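You operate a simulated robot arm through the tools that you are given. There is no shell and no other tool.

Carry out the task below with a simulated robot arm. There is one attempt and no reset: what you move stays moved.

JOB
Put the white block on the work table. Take the medium blue jug on the deck of the blue pallet and put it away on the label bench. Take the tall teal bottle and leave it on the island table on the conveyor side. Take the white post and put it in the grey crate. Take the pink sprayer and leave it on the deck of the blue pallet. Put the green block brush on the packing bench top away on the work table. Fetch the bottle marked purified and set it in the orange crate. The order is free. Set down upright: medium blue jug, tall teal bottle, pink sprayer.
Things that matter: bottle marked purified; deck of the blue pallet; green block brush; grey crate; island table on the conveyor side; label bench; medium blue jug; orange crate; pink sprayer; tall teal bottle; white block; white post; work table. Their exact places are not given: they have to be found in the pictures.

The check looks at the end state, three seconds after you hand in, the way a careful person would. Anything else that was tipped, shoved, dropped, spilled or broken makes it a failure.

ROBOT AND FRAMES
A 6-joint arm with a four-finger gripper on a trunk, on a base that moves. Base frame: it is fixed to the floor where the robot stands at the start and does not move with it; the origin is under the middle of the robot, x ahead of it, y to its left, z up. Lengths are in m, angles in degrees, forces in N, time in s.
It reaches about 1.041 m from its shoulder. Its first joint turns from -166.0 to 166.0 degrees. Places, roughly: bottle marked purified [1, 3.5, 1]; deck of the blue pallet [2, 2.7, 0.5]; green block brush (10x6x6 cm) [1.2, 3.5, 0.9]; grey crate (43x29x16 cm) [1.5, -1.3, 0.4]; island table on the conveyor side [-1.6, -1.2, 0.9]; label bench [-7, -2.1, 0.9]; medium blue jug [2, 2.5, 0.5]; orange crate [0.5, 3.5, 1]; pink sprayer [1.25, 3.5, 1]; tall teal bottle [1.75, 2.5, 0.5]; white block (3x12x17 cm) [1.5, 1.4, 0.5]; white post (4x4x22 cm) [1.8, 3.1, 0.6]; work table [1.6, -1.6, 0.9]. Payload 3.67 kg.
The tool frame sits at the grasp point between the pads (the TCP): z along the fingers, y along the line on which they close. The tips reach 0.028 m beyond it. The gripper opens to 0.112 m; its body begins 0.073 m behind the TCP.
Orientation is told as [roll, pitch, yaw] about the base's x, y, z axes, in that order, counted from this pose: with the fingers straight down and closing along the base's y, the tool's x points along the base's -x, its y along +y and its z along -z.

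CONTROLS
- The arm moves only by the tool drive_tool. Its argument "series" is a list of rows, each an object of numbers (a shift or turn left out is 0, a gripper value left out holds the last): "fingers": the opening, from 0 (shut) to 1 (fully open); "x", "y", "z": the shift along the base's x, y, z in units of 40 mm (1.0 is 40 mm); "wx", "wy", "wz": the turn, a rotation vector about the base's x, y, z in units of 4 degrees (1.0 is 4 degrees). In form: [{"fingers": .., "x": .., "y": .., "z": .., "wx": .., "wy": .., "wz": ..}, ...]. A call has 1 to 20 rows; each row shifts and turns the commanded pose from where the row before left it. A call with a number of a shift or a turn outside -1 to 1 is refused whole. A row lasts 0.2 s, in which the tool goes at most 0.05 m and 8.6 degrees; a call with a longer step from one row to the next is refused whole, and so is a gripper value outside its range. A pose out of reach is approached as far as the arm can. The call stops where the force on the tool passes 40 N (or 10 N more than at its start, if that is more) or the arm is blocked; 0.2 s more then pass. Each finger travels about 0.1025 m/s and halts on what it meets, pressing with about 36 N; the grip force reading is that of the motor and also rises with nothing between the fingers. The clock runs only during rows and for 0.2 s after the last one: add rows that do not move to give the fingers time. The reply holds the time, the measured pose of the TCP, the force on the tool along the base axes, the opening and the grip force, in the units named above and with some noise, with the torque about the TCP (base axes, N m) and any sound that the robot's microphone picked up.
- Cameras (640 x 400 px; columns grow to the right, rows downward): "scene" is now at [0.1034, 0.1943, 1.3247]; the picture's right is [-0.23, -0.97, 0.00], its down [-0.52, 0.12, -0.85] and it looks along [0.82, -0.20, -0.53] (base axes); focal length 296 px, centre (320, 200). "wrist" rides on the gripper at [0.06, -0.018, -0.104] in the tool frame; the picture's right is [0.29, 0.96, 0.00], its down [-0.80, 0.24, -0.55] and it looks along [-0.53, 0.16, 0.83] (tool axes); focal length 234 px, centre (320, 200).
- grab_frame(camera): a new picture of that camera. The clock stands still meanwhile.
- roll_base(legs): drives the robot by 1 to 6 legs, each [ahead, left, turn to the left] in m, m and degrees, along the robot's own axes; the way and the turn of a leg run together, so that a leg with both is an arc; at most 1.5 m and 180 degrees a leg. The arm and the cameras ride along, it lands a little off, and it stops where it bumps. It gives what a move gives.
- aim_head(pan, tilt): turns the head with the scene camera to pan (to the left, within 143 degrees either way) and tilt (down, from -29 to 69), counted from straight ahead of the robot. It gives what a move gives.
- pixel_to_xyz(camera, pixels): there is no depth. For up to 12 entries [column, row, z] of the newest picture of that camera ("zoom" is the newest enlarged one), the place [x, y] in the base frame at which the ray of that pixel passes the height z, good to about 0.002 m, but the place of the scene camera against the robot may be out by one fixed shift of up to 0.012 m in any direction. The clock stands still meanwhile.
- inspect(camera, box): a new picture of the part [left, top, right, bottom] of that camera's present view, enlarged. The clock stands still meanwhile.
- finish_job(): hands the job in; it is judged then, once.

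Leave the gripper open and the arm clear of the work at the hand-in unless told otherwise.

The tools are called after "Call:" by a JSON object that holds its "api" and its "payload". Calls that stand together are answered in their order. drive_tool: Moves the arm, as the interface text tells. Its arguments: {"type":"object","properties":{"series":{"type":"array","items":{"type":"object","properties":{"fingers":{"type":"number"},"x":{"type":"number"},"y":{"type":"number"},"z":{"type":"number"},"wx":{"type":"number"},"wy":{"type":"number"},"wz":{"type":"number"}}}}},"required":["series"]} The other tools are called the same way: roll_base (legs) drives the base; aim_head (pan, tilt) turns the head that bears the scene camera; grab_frame (camera) takes a picture; pixel_to_xyz (camera, pixels) gives the place at which the rays of pixels pass given heights; inspect (camera, box) takes an enlarged picture of a part of a camera's view; finish_job () hands the job in.

At the start:

```text
t: 0.0
tcp_pos: [0.622, 0.0595, 0.6684]
ee_rot: [0.0, 0.0, 0.0]
contact_force: [0.3, 1.1, -0.5]
wrist_torque: [0.01, -0.01, -0.01]
finger_gap: 0.1121
grip_force: 0.1
robot x, y, heading: [0.0014, -0.0005, 0.1]
head pan, tilt (commanded): [-13.5, 32.0]
```

scene: 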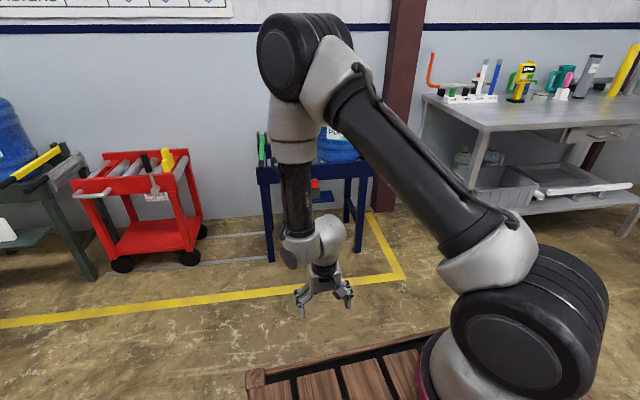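
wrist: 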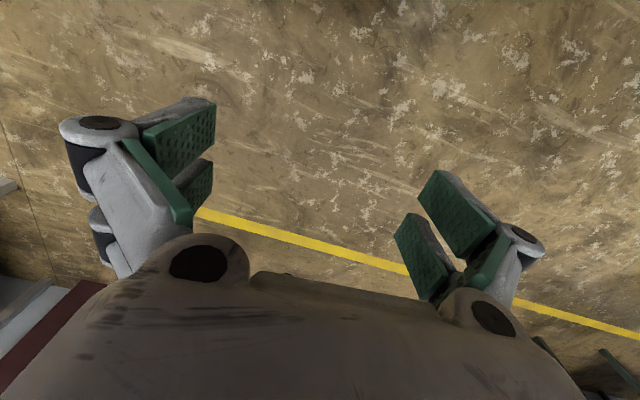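

I see a shop floor with a red cart, a navy stand, and a workbench at the far right. I'll look around with the head first to find the places, starting to the left.

Call:
{"api": "aim_head", "payload": {"pan": 60, "tilt": 25}}

Call:
{"api": "grab_frame", "payload": {"camera": "scene"}}

```text
t: 1.5
tcp_pos: [0.6217, 0.0588, 0.6682]
ee_rot: [0.1, 0.0, 0.0]
contact_force: [0.4, 0.2, -0.5]
wrist_torque: [0.01, 0.02, -0.01]
finger_gap: 0.112
grip_force: 0.1
robot x, y, heading: [-0.002, -0.0019, -0.1]
head pan, tilt (commanded): [60.0, 25.0]
```

```text
taken
```

scene: 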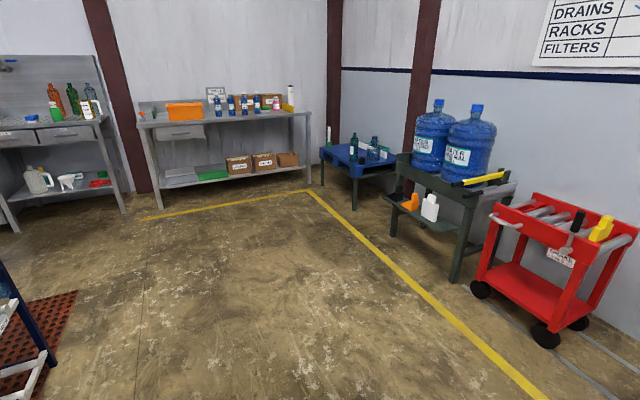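

I see the packing bench (orange crate at 183,113), the blue pallet table (355,155), the green stand with big water bottles, and the red cart. Looking further around.

Call:
{"api": "aim_head", "payload": {"pan": 120, "tilt": 25}}

Call:
{"api": "grab_frame", "payload": {"camera": "scene"}}

Call:
{"api": "aim_head", "payload": {"pan": -60, "tilt": 25}}

Call:
{"api": "grab_frame", "payload": {"camera": "scene"}}

Call:
{"api": "aim_head", "payload": {"pan": -120, "tilt": 25}}

Call:
{"api": "grab_frame", "payload": {"camera": "scene"}}

Call:
{"api": "aim_head", "payload": {"pan": 143, "tilt": 15}}

Call:
{"api": "grab_frame", "payload": {"camera": "scene"}}

Call:
{"api": "aim_head", "payload": {"pan": -143, "tilt": 15}}

Call:
{"api": "grab_frame", "payload": {"camera": "scene"}}

```text
t: 2.8
tcp_pos: [0.6215, 0.0596, 0.6679]
ee_rot: [0.0, -0.1, 0.1]
contact_force: [0.1, -0.5, 0.0]
wrist_torque: [-0.01, 0.01, 0.01]
finger_gap: 0.1121
grip_force: 0.1
robot x, y, heading: [0.0007, -0.0024, 0.1]
head pan, tilt (commanded): [120.0, 25.0]
```

```text
taken
```

scene: 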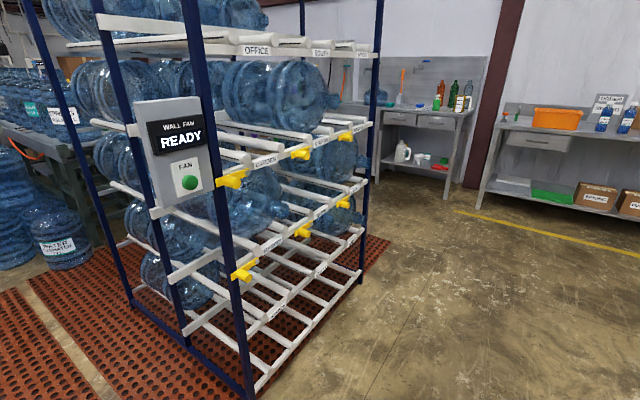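

```text
t: 5.5
tcp_pos: [0.6222, 0.0592, 0.6682]
ee_rot: [0.0, 0.0, -0.1]
contact_force: [-0.5, 0.2, 0.8]
wrist_torque: [-0.01, 0.02, 0.02]
finger_gap: 0.1122
grip_force: 0.0
robot x, y, heading: [0.0009, 0.0013, -0.1]
head pan, tilt (commanded): [-60.0, 25.0]
```

```text
taken
```

scene: 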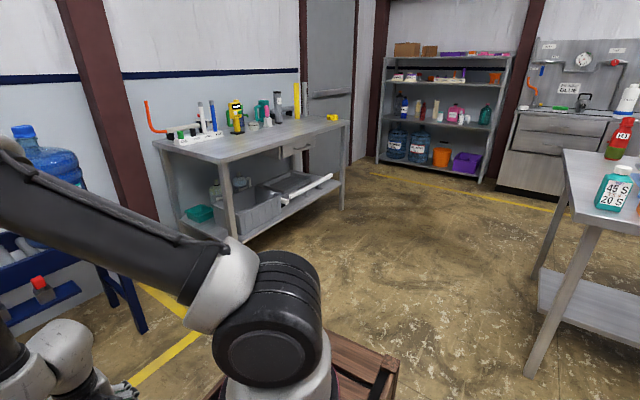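

```text
t: 6.8
tcp_pos: [0.6222, 0.0595, 0.6691]
ee_rot: [0.1, 0.0, 0.0]
contact_force: [0.1, -0.7, 0.7]
wrist_torque: [0.0, 0.03, 0.01]
finger_gap: 0.112
grip_force: 0.0
robot x, y, heading: [-0.0018, 0.0012, -0.2]
head pan, tilt (commanded): [-120.0, 25.0]
```

```text
taken
```

scene: 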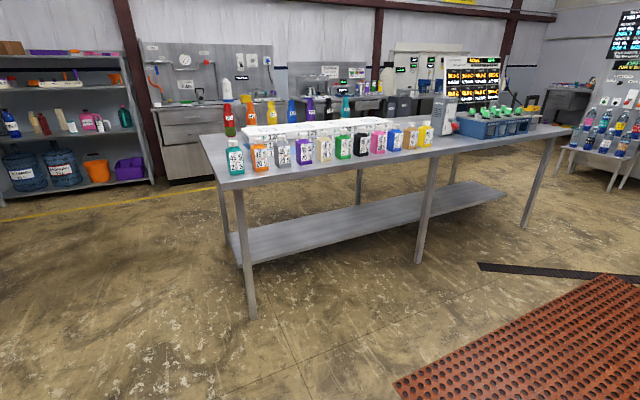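

```text
t: 10.4
tcp_pos: [0.6222, 0.0591, 0.6687]
ee_rot: [0.0, 0.1, 0.0]
contact_force: [-0.4, 0.2, -0.3]
wrist_torque: [0.01, 0.0, 0.02]
finger_gap: 0.1118
grip_force: 0.0
robot x, y, heading: [-0.0002, 0.0031, -0.3]
head pan, tilt (commanded): [143.0, 15.0]
```

```text
taken
```

scene: 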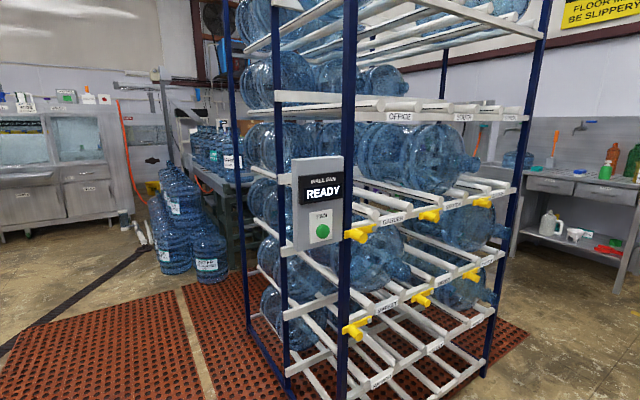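

```text
t: 14.3
tcp_pos: [0.6223, 0.0594, 0.668]
ee_rot: [0.0, 0.0, 0.0]
contact_force: [0.8, 0.0, -0.4]
wrist_torque: [-0.01, -0.02, -0.01]
finger_gap: 0.1121
grip_force: 0.0
robot x, y, heading: [0.0012, 0.0008, 0.1]
head pan, tilt (commanded): [-143.0, 15.0]
```

```text
taken
```

scene: 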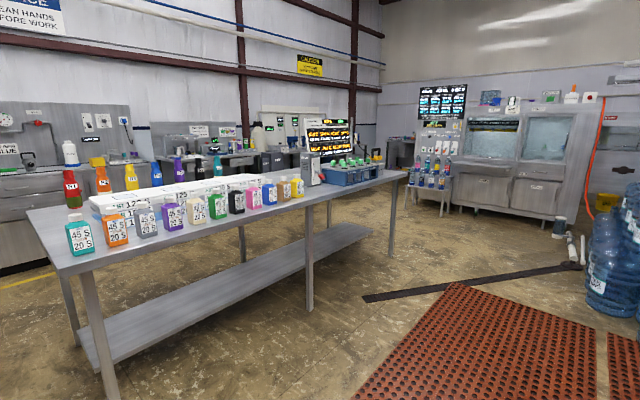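

Big island table is behind to the right. I'll convert a few points of its top (height ~0.9) and the far label area to base coordinates.

Call:
{"api": "pixel_to_xyz", "payload": {"camera": "scene", "pixels": [[28, 213, 0.9], [62, 275, 0.9], [240, 222, 0.9], [408, 172, 0.9], [345, 163, 0.9], [80, 250, 0.9], [298, 193, 0.9], [430, 185, 0.9], [430, 205, 0.5], [500, 150, 0.9], [112, 395, 0.0], [308, 308, 0.0]]}}

Call:
{"api": "inspect", "payload": {"camera": "scene", "box": [340, 70, 620, 245]}}

Call:
{"api": "inspect", "payload": {"camera": "scene", "box": [0, 120, 420, 300]}}

```text
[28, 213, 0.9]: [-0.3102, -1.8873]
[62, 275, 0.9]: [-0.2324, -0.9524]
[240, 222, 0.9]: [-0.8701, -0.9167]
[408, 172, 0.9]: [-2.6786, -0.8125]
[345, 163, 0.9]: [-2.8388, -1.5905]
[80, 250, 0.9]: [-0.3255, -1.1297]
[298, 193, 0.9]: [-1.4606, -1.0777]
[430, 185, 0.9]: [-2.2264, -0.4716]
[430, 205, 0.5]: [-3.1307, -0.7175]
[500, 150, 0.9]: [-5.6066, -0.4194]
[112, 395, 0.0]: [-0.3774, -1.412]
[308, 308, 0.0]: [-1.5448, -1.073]
```

```text
2.29 times, centred on (480, 158) of scene
```

zoom: 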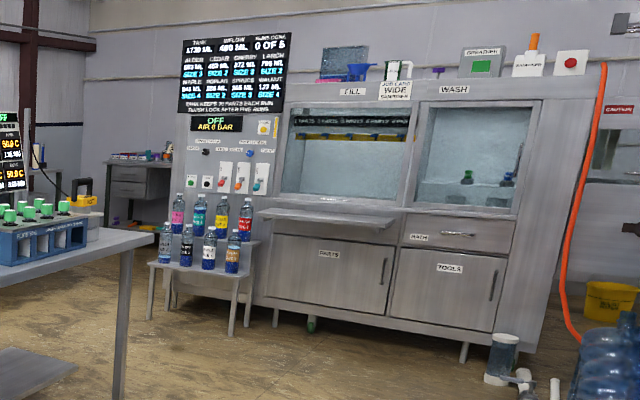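

```text
1.52 times, centred on (210, 210) of scene
```

zoom: 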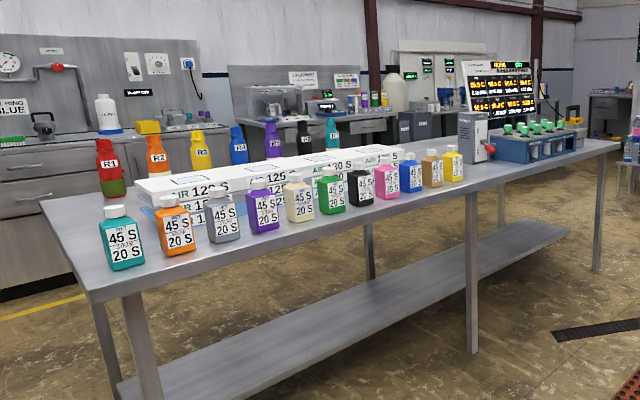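

The island table top spans roughly x -2.85…-0.25, y -1.9…-0.9. I'll look down at the robot's own body to learn its footprint.

Call:
{"api": "aim_head", "payload": {"pan": 0, "tilt": 65}}

Call:
{"api": "grab_frame", "payload": {"camera": "scene"}}

Call:
{"api": "aim_head", "payload": {"pan": 90, "tilt": 65}}

Call:
{"api": "grab_frame", "payload": {"camera": "scene"}}

Call:
{"api": "aim_head", "payload": {"pan": -90, "tilt": 65}}

Call:
{"api": "grab_frame", "payload": {"camera": "scene"}}

Call:
{"api": "aim_head", "payload": {"pan": 143, "tilt": 65}}

Call:
{"api": "grab_frame", "payload": {"camera": "scene"}}

```text
t: 16.6
tcp_pos: [0.6221, 0.059, 0.6688]
ee_rot: [0.0, 0.0, 0.0]
contact_force: [-1.0, 0.6, 0.4]
wrist_torque: [0.03, -0.02, 0.01]
finger_gap: 0.1121
grip_force: 0.0
robot x, y, heading: [-0.0004, -0.0008, 0.2]
head pan, tilt (commanded): [0.0, 65.0]
```

```text
taken
```

scene: 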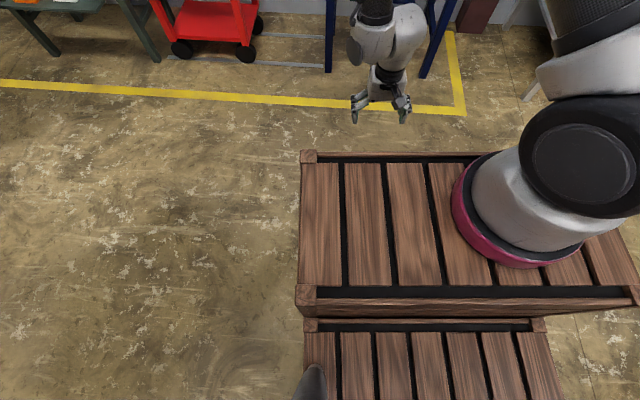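

```text
t: 18.2
tcp_pos: [0.6217, 0.0581, 0.6686]
ee_rot: [0.0, 0.0, -0.1]
contact_force: [-0.4, -0.6, 0.3]
wrist_torque: [-0.04, -0.03, 0.02]
finger_gap: 0.1118
grip_force: 0.0
robot x, y, heading: [-0.0006, -0.0004, 0.1]
head pan, tilt (commanded): [90.0, 65.0]
```

```text
taken
```

scene: 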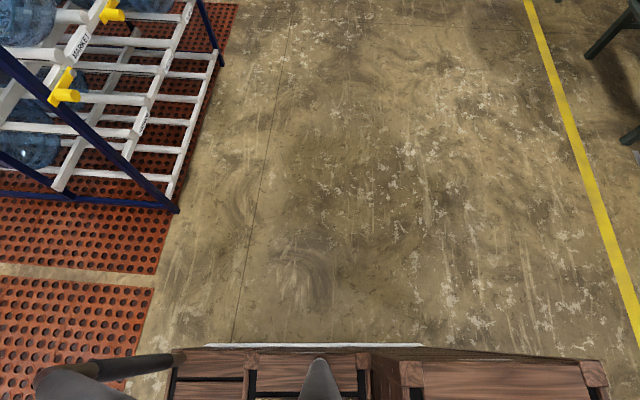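

```text
t: 20.9
tcp_pos: [0.6219, 0.0592, 0.6684]
ee_rot: [0.1, 0.0, 0.1]
contact_force: [0.3, 0.2, 0.3]
wrist_torque: [-0.01, 0.01, 0.0]
finger_gap: 0.112
grip_force: 0.0
robot x, y, heading: [-0.003, -0.001, -0.1]
head pan, tilt (commanded): [-90.0, 65.0]
```

```text
taken
```

scene: 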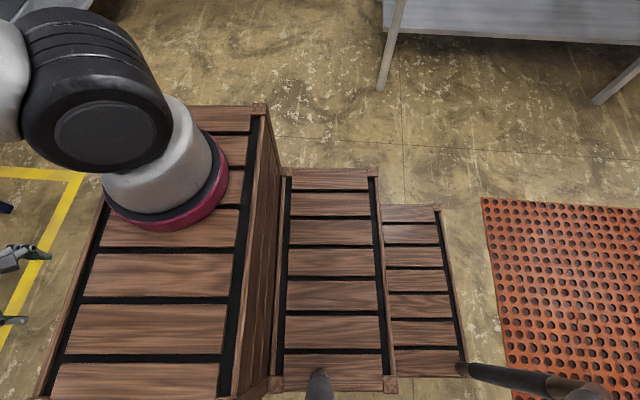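

```text
t: 24.2
tcp_pos: [0.6213, 0.0597, 0.6677]
ee_rot: [0.1, 0.0, 0.0]
contact_force: [1.5, 0.6, -0.1]
wrist_torque: [0.0, -0.03, 0.01]
finger_gap: 0.1121
grip_force: 0.1
robot x, y, heading: [-0.0003, -0.0015, -0.0]
head pan, tilt (commanded): [143.0, 65.0]
```

```text
taken
```

scene: 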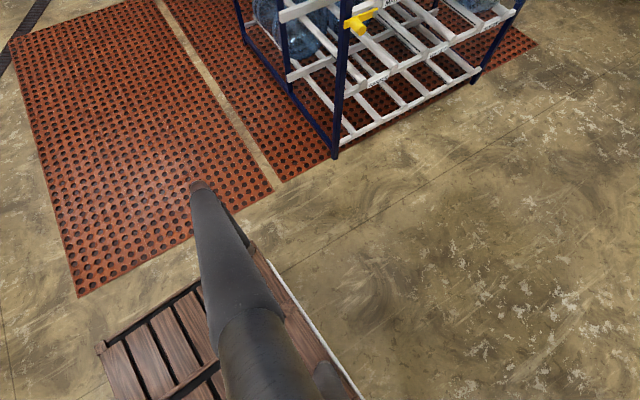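

The robot is a stepped wooden platform with the arm mounted on the front step's right side. I'll measure its footprint in the view straight down to the right.

Call:
{"api": "aim_head", "payload": {"pan": -90, "tilt": 65}}

Call:
{"api": "grab_frame", "payload": {"camera": "scene"}}

Call:
{"api": "pixel_to_xyz", "payload": {"camera": "scene", "pixels": [[262, 107, 0.3], [262, 107, 0.4], [262, 107, 0.5], [165, 228, 0.3], [165, 228, 0.4], [165, 228, 0.5], [375, 172, 0.2], [375, 172, 0.3], [440, 208, 0.1], [440, 208, 0.2], [50, 390, 0.4], [465, 372, 0.1]]}}

Call:
{"api": "aim_head", "payload": {"pan": 0, "tilt": 65}}

Call:
{"api": "grab_frame", "payload": {"camera": "scene"}}

Call:
{"api": "pixel_to_xyz", "payload": {"camera": "scene", "pixels": [[303, 152, 0.3], [303, 152, 0.4], [303, 152, 0.5], [300, 290, 0.3], [300, 290, 0.4], [300, 290, 0.5], [635, 290, 0.4], [305, 322, 0.2], [540, 322, 0.2], [520, 265, 0.4], [520, 265, 0.5], [300, 312, 0.2]]}}

```text
t: 27.6
tcp_pos: [0.6225, 0.0591, 0.6682]
ee_rot: [0.0, 0.1, 0.0]
contact_force: [-0.3, 0.4, -0.5]
wrist_torque: [0.0, -0.02, -0.05]
finger_gap: 0.1121
grip_force: 0.1
robot x, y, heading: [-0.0003, 0.0001, -0.2]
head pan, tilt (commanded): [-90.0, 65.0]
```

```text
taken
```

scene: 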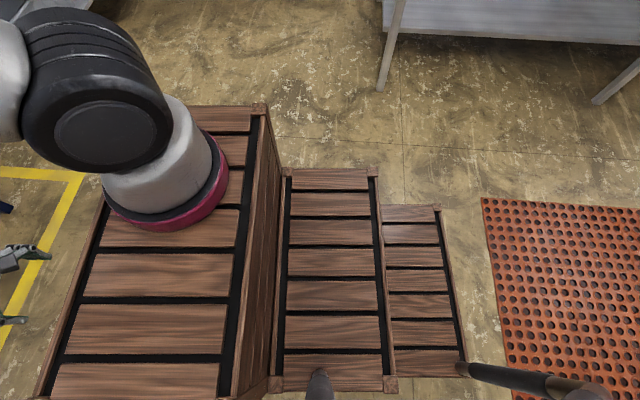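

```text
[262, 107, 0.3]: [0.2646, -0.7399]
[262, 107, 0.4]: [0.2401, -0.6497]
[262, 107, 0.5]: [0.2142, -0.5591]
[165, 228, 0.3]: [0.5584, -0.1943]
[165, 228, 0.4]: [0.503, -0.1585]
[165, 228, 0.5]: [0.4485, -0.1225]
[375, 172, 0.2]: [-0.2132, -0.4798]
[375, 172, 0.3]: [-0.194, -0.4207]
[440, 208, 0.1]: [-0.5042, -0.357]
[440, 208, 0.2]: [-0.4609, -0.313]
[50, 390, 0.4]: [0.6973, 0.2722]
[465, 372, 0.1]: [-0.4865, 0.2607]
```

```text
t: 29.2
tcp_pos: [0.6222, 0.0609, 0.6694]
ee_rot: [-0.1, -0.1, 0.0]
contact_force: [0.3, -0.1, -0.4]
wrist_torque: [-0.01, 0.0, 0.0]
finger_gap: 0.1122
grip_force: 0.0
robot x, y, heading: [-0.002, -0.0026, -0.2]
head pan, tilt (commanded): [0.0, 65.0]
```

```text
taken
```

scene: 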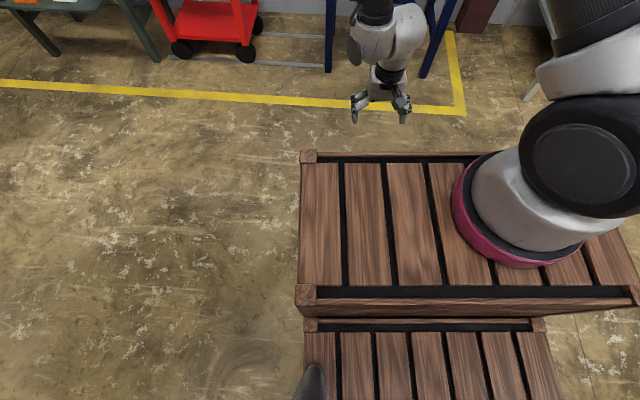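

```text
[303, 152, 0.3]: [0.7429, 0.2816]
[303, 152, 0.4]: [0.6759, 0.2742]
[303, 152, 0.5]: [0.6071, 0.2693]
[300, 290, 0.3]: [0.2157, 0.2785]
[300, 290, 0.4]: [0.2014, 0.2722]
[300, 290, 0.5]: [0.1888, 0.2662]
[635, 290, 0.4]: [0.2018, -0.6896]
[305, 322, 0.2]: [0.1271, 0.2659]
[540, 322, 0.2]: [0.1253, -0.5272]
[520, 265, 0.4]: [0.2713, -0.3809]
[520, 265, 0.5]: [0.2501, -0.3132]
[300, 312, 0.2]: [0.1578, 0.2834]
```

The footprint comes out near x ±0.4, y ±0.27, with the arm base around (0.27, -0.08) at z≈0.84. Now I'll look closer at the packing bench and blue pallet.

Call:
{"api": "aim_head", "payload": {"pan": 70, "tilt": 15}}

Call:
{"api": "inspect", "payload": {"camera": "scene", "box": [160, 120, 440, 295]}}

Call:
{"api": "inspect", "payload": {"camera": "scene", "box": [360, 120, 640, 295]}}

Call:
{"api": "grab_frame", "payload": {"camera": "scene"}}

```text
t: 30.6
tcp_pos: [0.6207, 0.0604, 0.669]
ee_rot: [0.0, -0.1, 0.0]
contact_force: [0.1, -0.4, -0.3]
wrist_torque: [-0.04, 0.0, -0.01]
finger_gap: 0.112
grip_force: 0.0
robot x, y, heading: [-0.001, -0.0026, -0.1]
head pan, tilt (commanded): [70.0, 15.0]
```

```text
2.29 times, centred on (300, 208) of scene
```

zoom: 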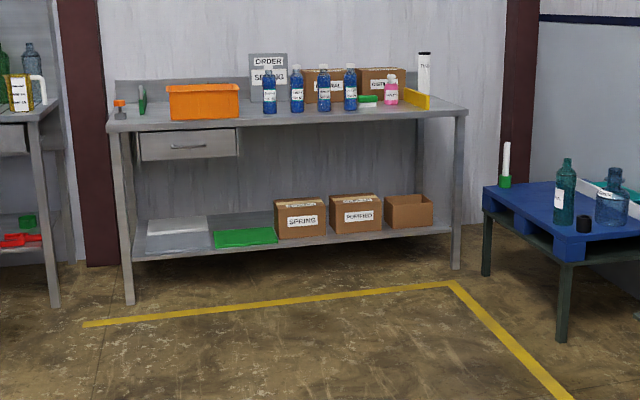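

```text
2.29 times, centred on (500, 208) of scene
```

zoom: 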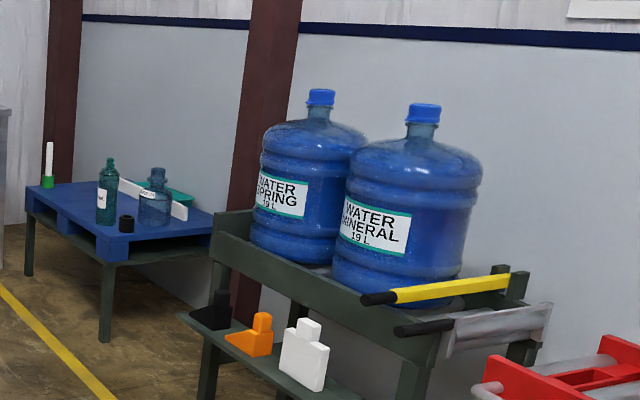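

```text
taken
```

scene: 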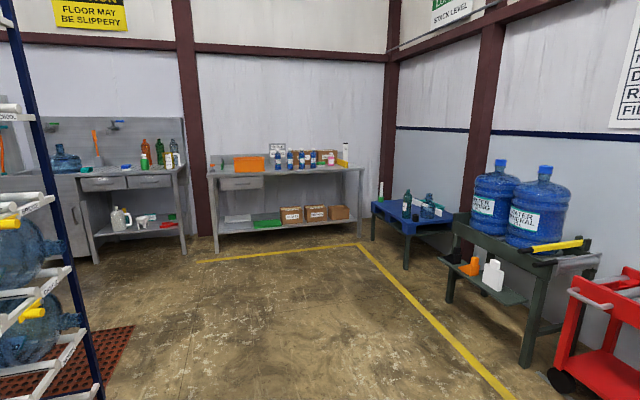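

I see the pallet with the teal bottle (406,203), blue jug (427,207), a black cup (412,219) and the white post with green base at the back left (381,190). I'll compute positions from this frame.

Call:
{"api": "pixel_to_xyz", "payload": {"camera": "scene", "pixels": [[372, 203, 0.45], [408, 224, 0.45], [455, 222, 0.45], [381, 199, 0.45], [406, 217, 0.45], [427, 216, 0.45], [212, 177, 0.9], [362, 170, 0.9], [216, 250, 0.0], [359, 238, 0.0], [405, 268, 0.0], [525, 365, 0.0]]}}

Call:
{"api": "pixel_to_xyz", "payload": {"camera": "scene", "pixels": [[492, 288, 0.4], [525, 308, 0.4], [447, 265, 0.4], [450, 235, 0.7], [535, 270, 0.7], [560, 385, 0.0], [570, 290, 0.6], [98, 260, 0.0], [185, 250, 0.0], [100, 330, 0.1], [360, 243, 0.0], [515, 400, 0.0]]}}

```text
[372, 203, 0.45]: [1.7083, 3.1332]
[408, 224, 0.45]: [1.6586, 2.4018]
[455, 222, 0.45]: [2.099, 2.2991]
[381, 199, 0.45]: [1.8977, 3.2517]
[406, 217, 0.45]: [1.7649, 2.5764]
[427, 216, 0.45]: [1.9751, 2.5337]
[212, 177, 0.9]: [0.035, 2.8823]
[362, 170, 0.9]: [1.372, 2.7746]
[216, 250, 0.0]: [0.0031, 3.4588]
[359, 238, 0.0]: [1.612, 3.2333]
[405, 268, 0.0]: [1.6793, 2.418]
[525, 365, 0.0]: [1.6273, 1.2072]
```

```text
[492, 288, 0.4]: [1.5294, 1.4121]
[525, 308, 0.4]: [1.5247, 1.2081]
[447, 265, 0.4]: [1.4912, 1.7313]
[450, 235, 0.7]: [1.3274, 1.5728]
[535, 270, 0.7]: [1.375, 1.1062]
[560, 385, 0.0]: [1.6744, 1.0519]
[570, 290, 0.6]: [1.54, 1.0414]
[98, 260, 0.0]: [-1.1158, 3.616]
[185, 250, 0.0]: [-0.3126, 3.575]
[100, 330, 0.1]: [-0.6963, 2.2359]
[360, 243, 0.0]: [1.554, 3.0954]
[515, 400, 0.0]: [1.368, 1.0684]
```

Path to the bench area is open (x 0.3–1.3). I'll turn left 90° and advance toward the packing bench, stopping well short.

Call:
{"api": "roll_base", "payload": {"legs": [[0, 0, 90], [1.1, -0.85, 0], [0.8, 0, 0]]}}

Call:
{"api": "aim_head", "payload": {"pan": 0, "tilt": 30}}

Call:
{"api": "grab_frame", "payload": {"camera": "scene"}}

```text
t: 45.3
tcp_pos: [0.7964, 2.5323, 0.6684]
ee_rot: [0.2, -0.1, 89.9]
contact_force: [-0.1, 0.1, -0.1]
wrist_torque: [-0.05, 0.03, 0.0]
finger_gap: 0.1118
grip_force: 0.0
robot x, y, heading: [0.8547, 1.9094, 90.0]
head pan, tilt (commanded): [70.0, 15.0]
```

```text
t: 46.7
tcp_pos: [0.7962, 2.5324, 0.6675]
ee_rot: [0.0, 0.0, 90.0]
contact_force: [0.5, 0.2, 0.2]
wrist_torque: [-0.04, -0.01, 0.02]
finger_gap: 0.1116
grip_force: 0.0
robot x, y, heading: [0.8575, 1.9108, 89.9]
head pan, tilt (commanded): [0.0, 30.0]
```

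```text
taken
```

scene: 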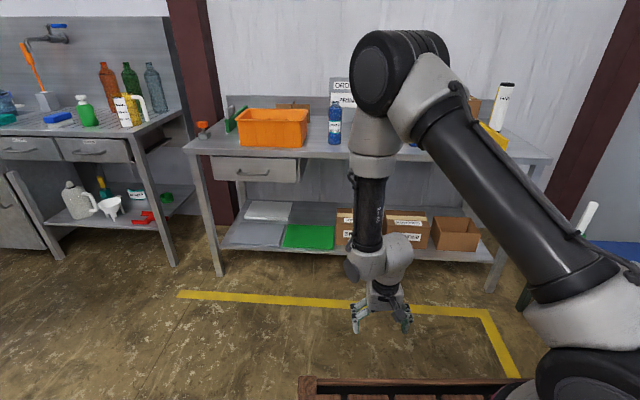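

The arm blocks part of the view and the gripper hangs below bench height. I'll raise it ~0.55 m straight up before going closer.

Call:
{"api": "drive_tool", "payload": {"series": [{"z": 1}, {"z": 1}, {"z": 1}, {"z": 1}, {"z": 1}, {"z": 1}, {"z": 1}, {"z": 1}, {"z": 1}, {"z": 1}, {"z": 1}, {"z": 1}, {"z": 1}, {"z": 1}]}}

Call:
{"api": "grab_frame", "payload": {"camera": "scene"}}

Call:
{"api": "grab_frame", "payload": {"camera": "wrist"}}

```text
t: 49.7
tcp_pos: [0.7961, 2.5314, 1.2286]
ee_rot: [0.0, 0.1, 89.9]
contact_force: [-0.1, 0.2, -1.2]
wrist_torque: [-0.05, 0.0, -0.03]
finger_gap: 0.112
grip_force: 0.1
robot x, y, heading: [0.8532, 1.909, 89.9]
head pan, tilt (commanded): [0.0, 30.0]
```

```text
taken
```

scene: 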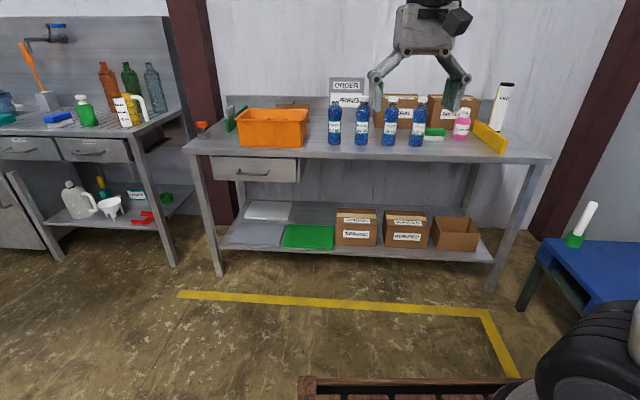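

```text
taken
```

wrist: 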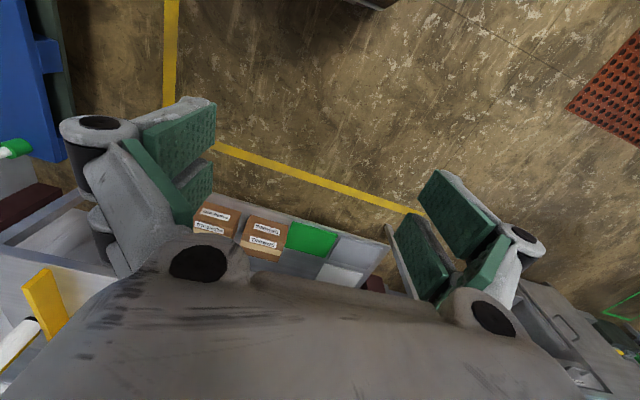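

Now the bench is fully visible. I'll enlarge the bottle row to read labels.

Call:
{"api": "inspect", "payload": {"camera": "scene", "box": [300, 70, 540, 220]}}

Call:
{"api": "pixel_to_xyz", "payload": {"camera": "scene", "pixels": [[186, 150, 0.9], [186, 150, 0.85], [550, 158, 0.9], [550, 158, 0.85], [217, 277, 0], [487, 291, 0], [335, 144, 0.9], [361, 144, 0.9], [389, 145, 0.9], [416, 146, 0.9], [432, 140, 0.9], [461, 139, 0.9]]}}

```text
2.67 times, centred on (420, 145) of scene
```

zoom: 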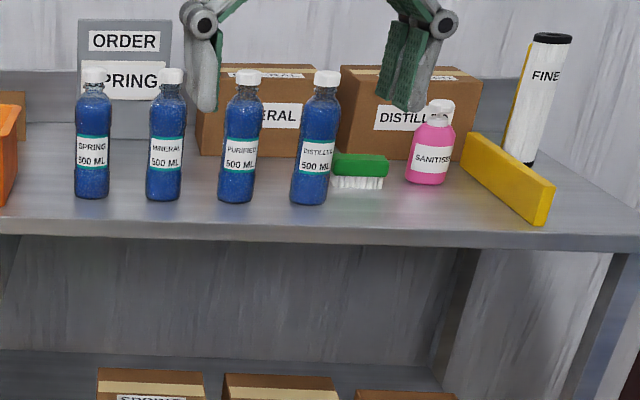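

```text
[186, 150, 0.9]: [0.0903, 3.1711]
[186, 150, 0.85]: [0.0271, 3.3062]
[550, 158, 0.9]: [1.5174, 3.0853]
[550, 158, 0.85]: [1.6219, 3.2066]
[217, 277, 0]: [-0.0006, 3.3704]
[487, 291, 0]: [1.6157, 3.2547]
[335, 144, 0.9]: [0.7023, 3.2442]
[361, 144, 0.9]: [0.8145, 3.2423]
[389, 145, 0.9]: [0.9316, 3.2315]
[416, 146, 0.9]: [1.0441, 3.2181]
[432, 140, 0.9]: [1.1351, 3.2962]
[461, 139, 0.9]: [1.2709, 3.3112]
```

The third bottle (389,145) reads PURIFIED; the green brush is at (432,135), pink sprayer (461,125). Bench top is about z 0.83. I'll roll 0.62 m closer; the gripper at z 1.2 stays above everything.

Call:
{"api": "roll_base", "payload": {"legs": [[0.62, 0, 0]]}}

Call:
{"api": "grab_frame", "payload": {"camera": "scene"}}

Call:
{"api": "grab_frame", "payload": {"camera": "wrist"}}

```text
t: 53.2
tcp_pos: [0.7974, 3.1503, 1.2285]
ee_rot: [0.0, 0.0, 90.0]
contact_force: [0.4, -0.4, 0.2]
wrist_torque: [0.0, 0.0, -0.01]
finger_gap: 0.1116
grip_force: 0.0
robot x, y, heading: [0.8577, 2.5287, 90.0]
head pan, tilt (commanded): [0.0, 30.0]
```

```text
taken
```

scene: 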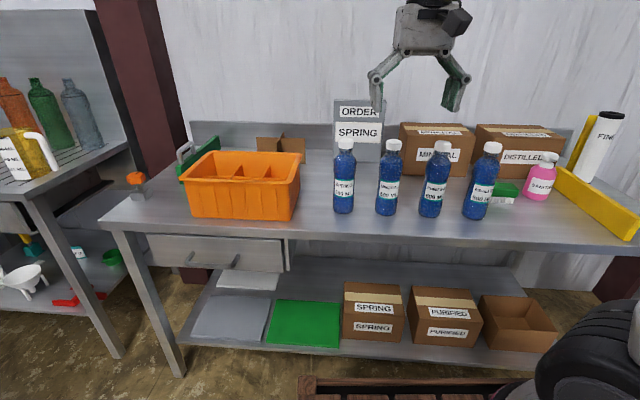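

```text
taken
```

wrist: 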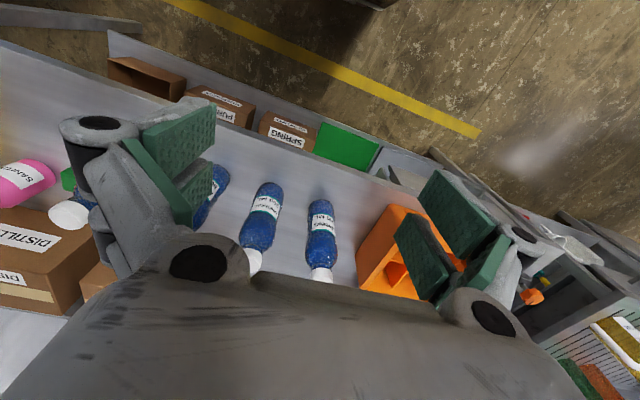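

Good view now. I'll zoom into the crate and bottle row for detail and compute positions.

Call:
{"api": "inspect", "payload": {"camera": "scene", "box": [170, 110, 410, 260]}}

Call:
{"api": "inspect", "payload": {"camera": "scene", "box": [400, 100, 640, 250]}}

Call:
{"api": "pixel_to_xyz", "payload": {"camera": "scene", "pixels": [[343, 211, 0.835], [386, 213, 0.835], [430, 215, 0.835], [475, 217, 0.835], [502, 203, 0.835], [536, 198, 0.835], [441, 145, 1.03], [441, 145, 1.05], [492, 146, 1.03], [105, 222, 0.83], [180, 375, 0.0], [640, 248, 0.83]]}}

Call:
{"api": "pixel_to_xyz", "payload": {"camera": "scene", "pixels": [[196, 217, 0.835], [293, 220, 0.835], [184, 181, 0.95], [300, 187, 0.95], [300, 153, 0.95], [211, 150, 0.95], [402, 163, 0.835], [472, 175, 0.835], [400, 126, 1.0], [545, 153, 1.0], [438, 197, 0.9], [640, 242, 0.83]]}}

```text
2.67 times, centred on (290, 185) of scene
```

zoom: 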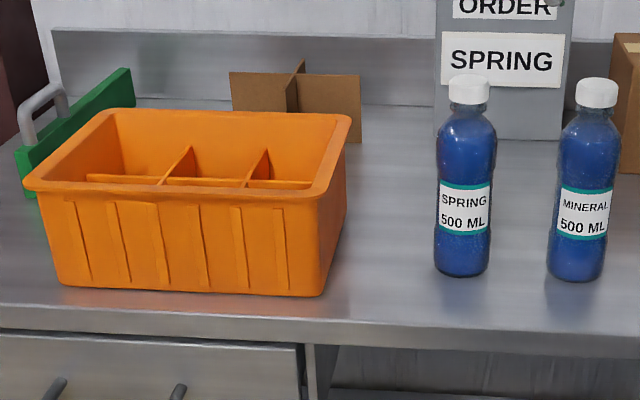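

```text
2.67 times, centred on (520, 175) of scene
```

zoom: 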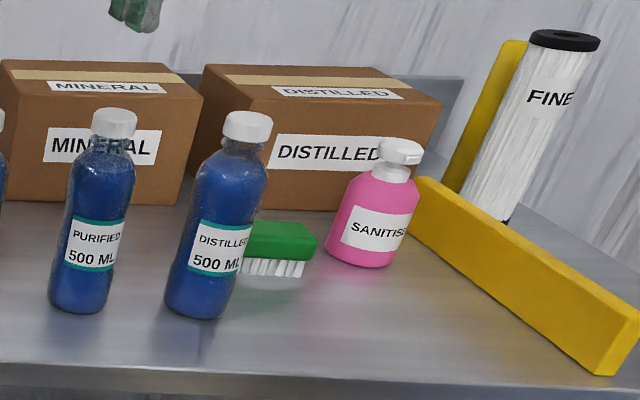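

```text
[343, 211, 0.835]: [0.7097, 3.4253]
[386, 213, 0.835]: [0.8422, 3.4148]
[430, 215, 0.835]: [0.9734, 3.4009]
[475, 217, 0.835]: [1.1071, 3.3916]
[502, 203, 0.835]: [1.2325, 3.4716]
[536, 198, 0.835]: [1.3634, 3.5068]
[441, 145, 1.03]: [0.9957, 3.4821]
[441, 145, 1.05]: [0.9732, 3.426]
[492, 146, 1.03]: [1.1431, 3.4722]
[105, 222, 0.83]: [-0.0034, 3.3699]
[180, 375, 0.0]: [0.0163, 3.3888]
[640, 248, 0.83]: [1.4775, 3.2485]
```

```text
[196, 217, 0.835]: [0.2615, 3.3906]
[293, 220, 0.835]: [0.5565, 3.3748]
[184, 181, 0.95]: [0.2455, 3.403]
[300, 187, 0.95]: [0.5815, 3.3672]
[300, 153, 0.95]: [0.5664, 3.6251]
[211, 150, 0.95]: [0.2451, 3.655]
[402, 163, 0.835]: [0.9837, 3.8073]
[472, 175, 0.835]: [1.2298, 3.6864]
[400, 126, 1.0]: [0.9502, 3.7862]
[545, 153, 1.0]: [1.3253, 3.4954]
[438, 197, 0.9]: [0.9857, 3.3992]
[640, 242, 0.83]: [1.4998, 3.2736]
```

Positions: bench is rotated about -4.7°, bottles 0.133 m apart with ~0.066 m bodies; purified bottle centre ≈ (0.977, 3.437), cap top z≈1.045. Let me study the gripper fingers close-up in the wrist camera and the scene.

Call:
{"api": "inspect", "payload": {"camera": "wrist", "box": [40, 80, 580, 400]}}

Call:
{"api": "inspect", "payload": {"camera": "scene", "box": [340, 0, 500, 120]}}

```text
1.19 times, centred on (310, 240) of wrist
```

zoom: 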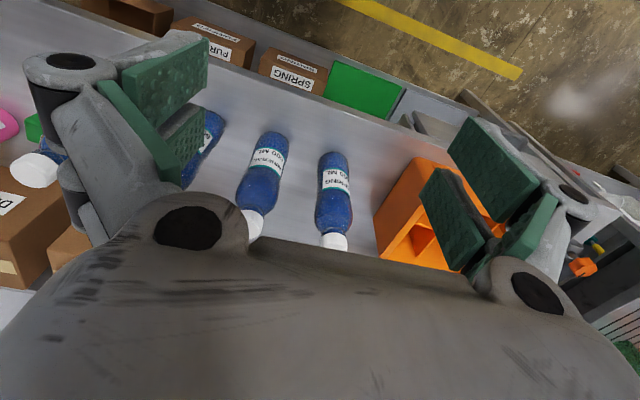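

```text
3.33 times, centred on (420, 60) of scene
```

zoom: 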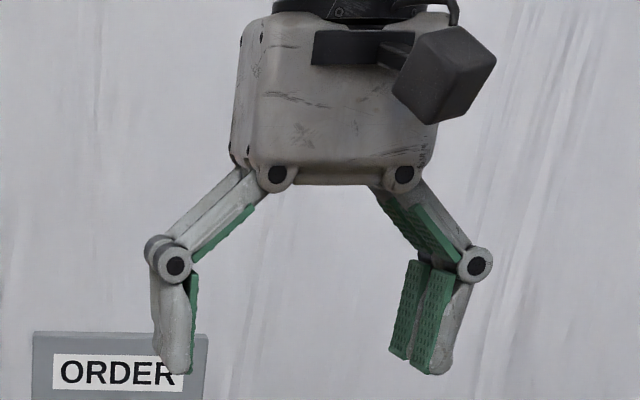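

The fingers are hinged; knuckles span ~0.19 m when open, tips ~0.1 m below the palm. The purified bottle can be gripped by its cap from above with fingers closing along x. I'll move to about (0.977, 3.437), then down to z≈1.13.

Call:
{"api": "drive_tool", "payload": {"series": [{"x": 0.56, "y": 0.9, "fingers": 0.8}, {"x": 0.56, "y": 0.9}, {"x": 0.56, "y": 0.9}, {"x": 0.56, "y": 0.9}, {"x": 0.56, "y": 0.9}, {"x": 0.56, "y": 0.9}, {"x": 0.56, "y": 0.9}, {"x": 0.56, "y": 0.87}, {"z": -0.8}, {"z": -0.8}, {"z": -0.8}, {}]}}

Call:
{"api": "grab_frame", "payload": {"camera": "wrist"}}

Call:
{"api": "grab_frame", "payload": {"camera": "scene"}}

```text
t: 55.8
tcp_pos: [0.9754, 3.4366, 1.1333]
ee_rot: [0.0, 0.0, 90.0]
contact_force: [-0.1, -0.2, 0.4]
wrist_torque: [0.03, -0.02, -0.02]
finger_gap: 0.0895
grip_force: 0.1
robot x, y, heading: [0.8549, 2.5288, 90.1]
head pan, tilt (commanded): [0.0, 30.0]
```

```text
taken
```

wrist: 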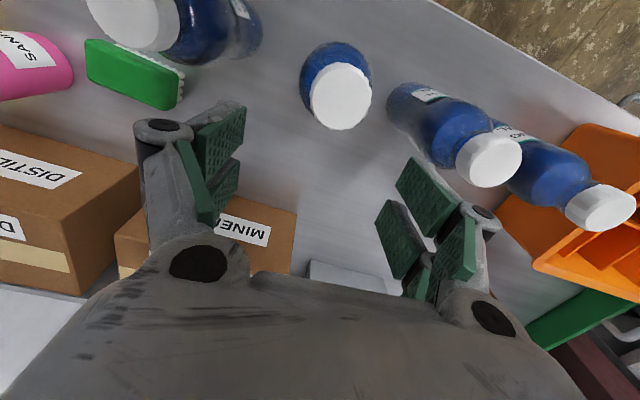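

```text
taken
```

scene: 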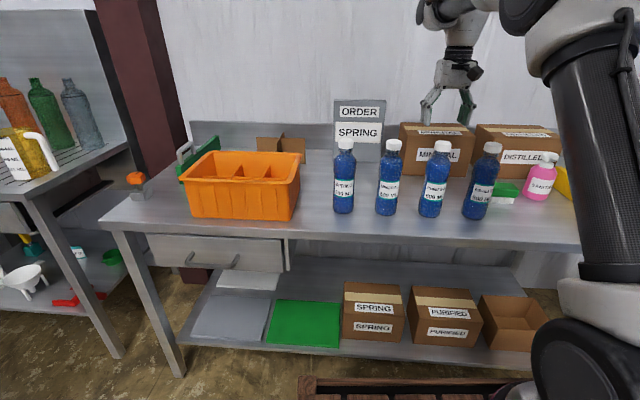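

The cap appears at (341,96) in the wrist view. I'll compute where that is at cap height.

Call:
{"api": "pixel_to_xyz", "payload": {"camera": "wrist", "pixels": [[341, 96, 1.045], [341, 96, 1.03], [341, 96, 1.06], [342, 62, 1.045], [342, 130, 1.045], [310, 96, 1.045], [372, 96, 1.045], [335, 60, 0.9], [320, 190, 1.1333], [134, 18, 1.045], [490, 160, 1.045]]}}

```text
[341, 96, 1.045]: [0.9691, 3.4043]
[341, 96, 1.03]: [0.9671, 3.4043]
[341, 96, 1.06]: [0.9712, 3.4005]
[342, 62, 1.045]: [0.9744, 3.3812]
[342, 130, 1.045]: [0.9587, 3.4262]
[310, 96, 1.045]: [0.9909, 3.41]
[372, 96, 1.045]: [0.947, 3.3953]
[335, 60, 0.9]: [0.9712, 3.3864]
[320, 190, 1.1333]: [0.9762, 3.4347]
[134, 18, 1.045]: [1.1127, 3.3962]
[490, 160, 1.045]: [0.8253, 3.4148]
```

The cap centre is at ≈(0.969, 3.403), i.e. 34 mm nearer than my TCP. Correct and look again.

Call:
{"api": "drive_tool", "payload": {"series": [{"x": -0.16, "y": -0.84}, {}]}}

Call:
{"api": "grab_frame", "payload": {"camera": "wrist"}}

Call:
{"api": "pixel_to_xyz", "payload": {"camera": "wrist", "pixels": [[320, 190, 1.1333], [320, 190, 1.05], [320, 155, 1.05], [320, 140, 1.05]]}}

```text
t: 56.4
tcp_pos: [0.9695, 3.4025, 1.1324]
ee_rot: [-0.1, 0.0, 89.9]
contact_force: [-0.1, -0.1, -0.6]
wrist_torque: [-0.02, 0.0, 0.01]
finger_gap: 0.0898
grip_force: 0.1
robot x, y, heading: [0.8575, 2.5263, 90.2]
head pan, tilt (commanded): [0.0, 30.0]
```

```text
taken
```

wrist: 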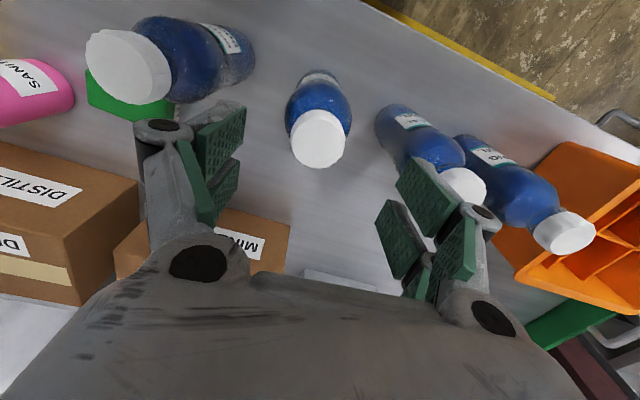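

```text
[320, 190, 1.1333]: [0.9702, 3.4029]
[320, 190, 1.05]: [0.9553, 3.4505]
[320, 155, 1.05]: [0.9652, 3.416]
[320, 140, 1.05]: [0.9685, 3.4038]
```

The cap is now straight under the TCP (pixel (318,138) ↔ (0.970,3.402)). I'll descend to z≈1.03 around the cap.

Call:
{"api": "drive_tool", "payload": {"series": [{"z": -0.7}, {"z": -0.7}, {"z": -0.7}, {"z": -0.4}, {}]}}

Call:
{"api": "grab_frame", "payload": {"camera": "wrist"}}

Call:
{"api": "inspect", "payload": {"camera": "scene", "box": [330, 80, 530, 230]}}

```text
t: 57.6
tcp_pos: [0.9683, 3.4029, 1.0335]
ee_rot: [0.0, 0.0, 90.1]
contact_force: [0.8, -1.7, -0.2]
wrist_torque: [0.02, 0.01, 0.02]
finger_gap: 0.0894
grip_force: 0.1
robot x, y, heading: [0.8542, 2.5306, 89.8]
head pan, tilt (commanded): [0.0, 30.0]
```

```text
taken
```

wrist: 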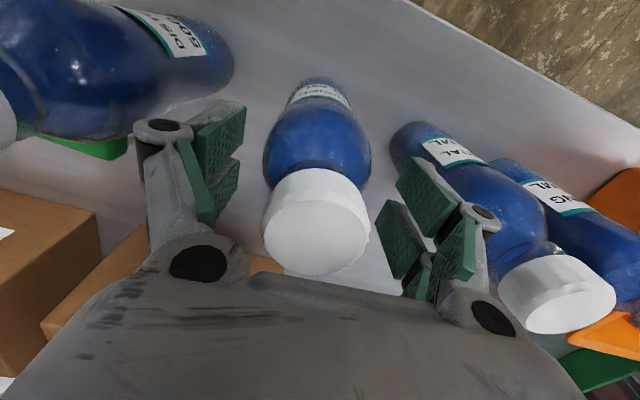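

```text
2.67 times, centred on (430, 155) of scene
```

zoom: 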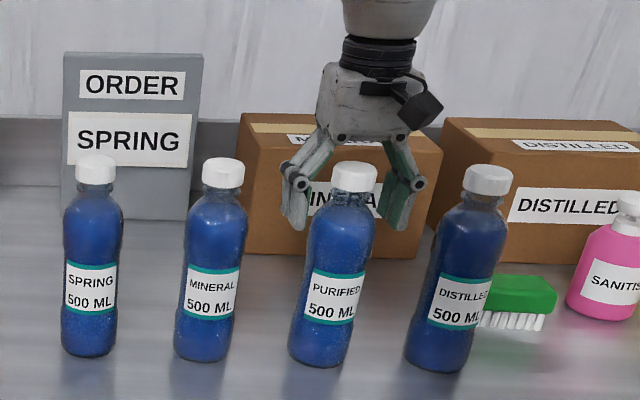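

The cap sits between the finger pairs. I'll confirm its centre (318,220) and then close.

Call:
{"api": "pixel_to_xyz", "payload": {"camera": "wrist", "pixels": [[318, 220, 1.045], [318, 220, 1.055], [318, 220, 1.065], [318, 265, 1.055], [318, 178, 1.055]]}}

Call:
{"api": "drive_tool", "payload": {"series": [{"fingers": 0}, {}, {}, {}]}}

Call:
{"api": "grab_frame", "payload": {"camera": "wrist"}}

```text
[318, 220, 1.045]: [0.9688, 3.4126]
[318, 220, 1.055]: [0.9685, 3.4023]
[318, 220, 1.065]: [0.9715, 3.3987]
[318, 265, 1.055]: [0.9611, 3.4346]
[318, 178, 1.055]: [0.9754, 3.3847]
```

```text
t: 58.6
tcp_pos: [0.9684, 3.4031, 1.0329]
ee_rot: [-0.1, -0.1, 90.0]
contact_force: [2.7, 1.2, 12.1]
wrist_torque: [0.25, -0.17, 0.0]
finger_gap: 0.0626
grip_force: 35.7
robot x, y, heading: [0.8511, 2.53, 90.1]
head pan, tilt (commanded): [0.0, 30.0]
```

```text
taken
```

wrist: 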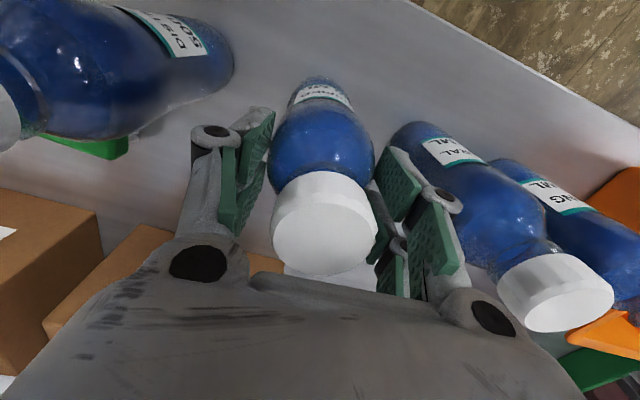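

The gap stopped at 0.063 — the tips met the sloping shoulder. Better to grip the cap itself: open, rise 19 mm, and close again.

Call:
{"api": "drive_tool", "payload": {"series": [{"fingers": 0.8}, {}, {}, {"z": 0.48}, {"fingers": 0}, {}, {}, {}, {}]}}

Call:
{"api": "grab_frame", "payload": {"camera": "wrist"}}

Call:
{"api": "inspect", "payload": {"camera": "scene", "box": [330, 80, 530, 230]}}

```text
t: 60.5
tcp_pos: [0.97, 3.4033, 1.0581]
ee_rot: [-0.1, -0.7, 90.0]
contact_force: [0.0, -4.0, 30.2]
wrist_torque: [-0.02, -0.09, -0.04]
finger_gap: 0.0379
grip_force: 35.3
robot x, y, heading: [0.8486, 2.5261, 90.0]
head pan, tilt (commanded): [0.0, 30.0]
stopped in row 9: the force on the tool passed its limit at 41 N (the readings are from after the stop); the commanded pose is now the measured one
```

```text
taken
```

wrist: 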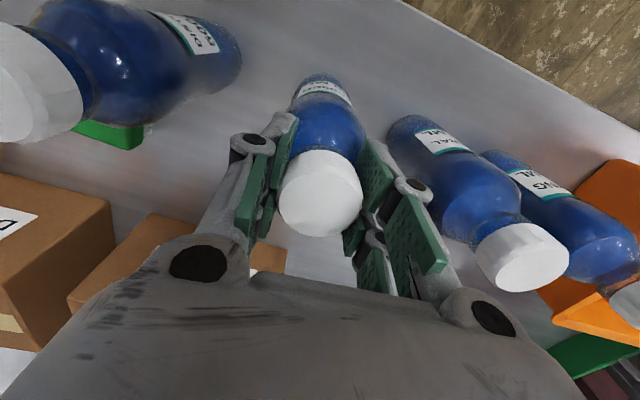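

```text
2.67 times, centred on (430, 155) of scene
```

zoom: 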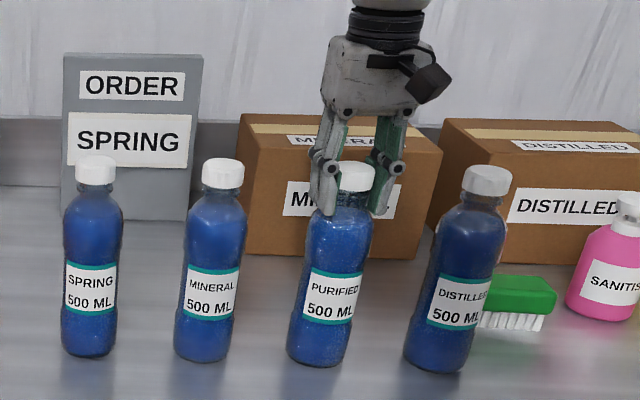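

The tips wedged on the slope below the cap and slid up; the gap is now 0.038, about cap width. I'll pause a moment and re-read.

Call:
{"api": "drive_tool", "payload": {"series": [{}, {}]}}

Call:
{"api": "grab_frame", "payload": {"camera": "wrist"}}

```text
t: 61.0
tcp_pos: [0.9709, 3.4044, 1.059]
ee_rot: [-0.2, -0.8, 89.9]
contact_force: [-0.1, -3.7, 17.4]
wrist_torque: [-0.28, 0.16, 0.01]
finger_gap: 0.0368
grip_force: 36.3
robot x, y, heading: [0.8581, 2.5272, 89.8]
head pan, tilt (commanded): [0.0, 30.0]
stopped in row 2: the force on the tool passed its limit at 42 N (the readings are from after the stop); the commanded pose is now the measured one
```

```text
taken
```

wrist: 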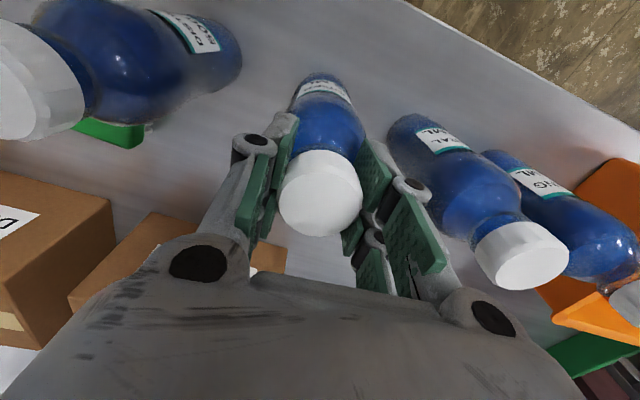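

The pads are on the cap now but something pushes the tool up (wedging). Lifting slightly should relieve that; I'll raise 10 mm and look.

Call:
{"api": "drive_tool", "payload": {"series": [{"z": 0.15}, {"z": 0.15}]}}

Call:
{"api": "inspect", "payload": {"camera": "scene", "box": [330, 80, 530, 230]}}

```text
t: 61.6
tcp_pos: [0.9707, 3.4036, 1.0675]
ee_rot: [-0.2, -0.5, 90.0]
contact_force: [0.5, 0.9, -5.1]
wrist_torque: [0.01, 0.03, -0.01]
finger_gap: 0.0356
grip_force: 35.5
robot x, y, heading: [0.86, 2.5271, 89.9]
head pan, tilt (commanded): [0.0, 30.0]
```

```text
2.67 times, centred on (430, 155) of scene
```

zoom: 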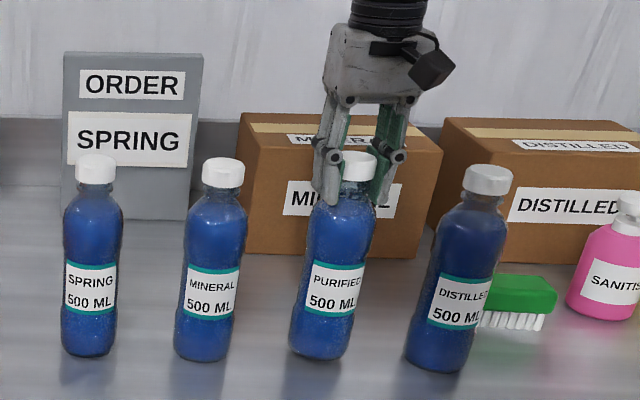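

The tool now reads -5 N: the bottle hangs from the gripper. I'll lift 0.28 m so its bottom clears the other bottles.

Call:
{"api": "drive_tool", "payload": {"series": [{"z": 0.5}, {"z": 1}, {"z": 1}, {"z": 1}, {"z": 1}, {"z": 1}, {"z": 1}, {"z": 0.5}, {}]}}

Call:
{"api": "grab_frame", "payload": {"camera": "scene"}}

Call:
{"api": "grab_frame", "payload": {"camera": "wrist"}}

```text
t: 63.6
tcp_pos: [0.969, 3.3932, 1.3354]
ee_rot: [0.0, -0.7, 90.0]
contact_force: [0.8, 0.1, -5.0]
wrist_torque: [-0.01, 0.01, 0.01]
finger_gap: 0.0354
grip_force: 36.3
out of reach, approached as far as the arm can: row 8
robot x, y, heading: [0.853, 2.5284, 89.9]
head pan, tilt (commanded): [0.0, 30.0]
```

```text
taken
```

scene: 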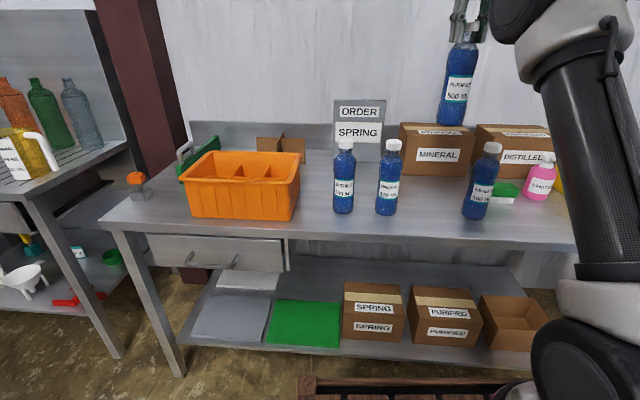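

```text
taken
```

wrist: 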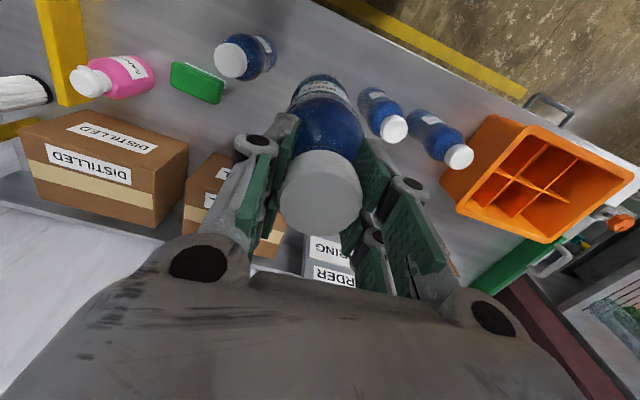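

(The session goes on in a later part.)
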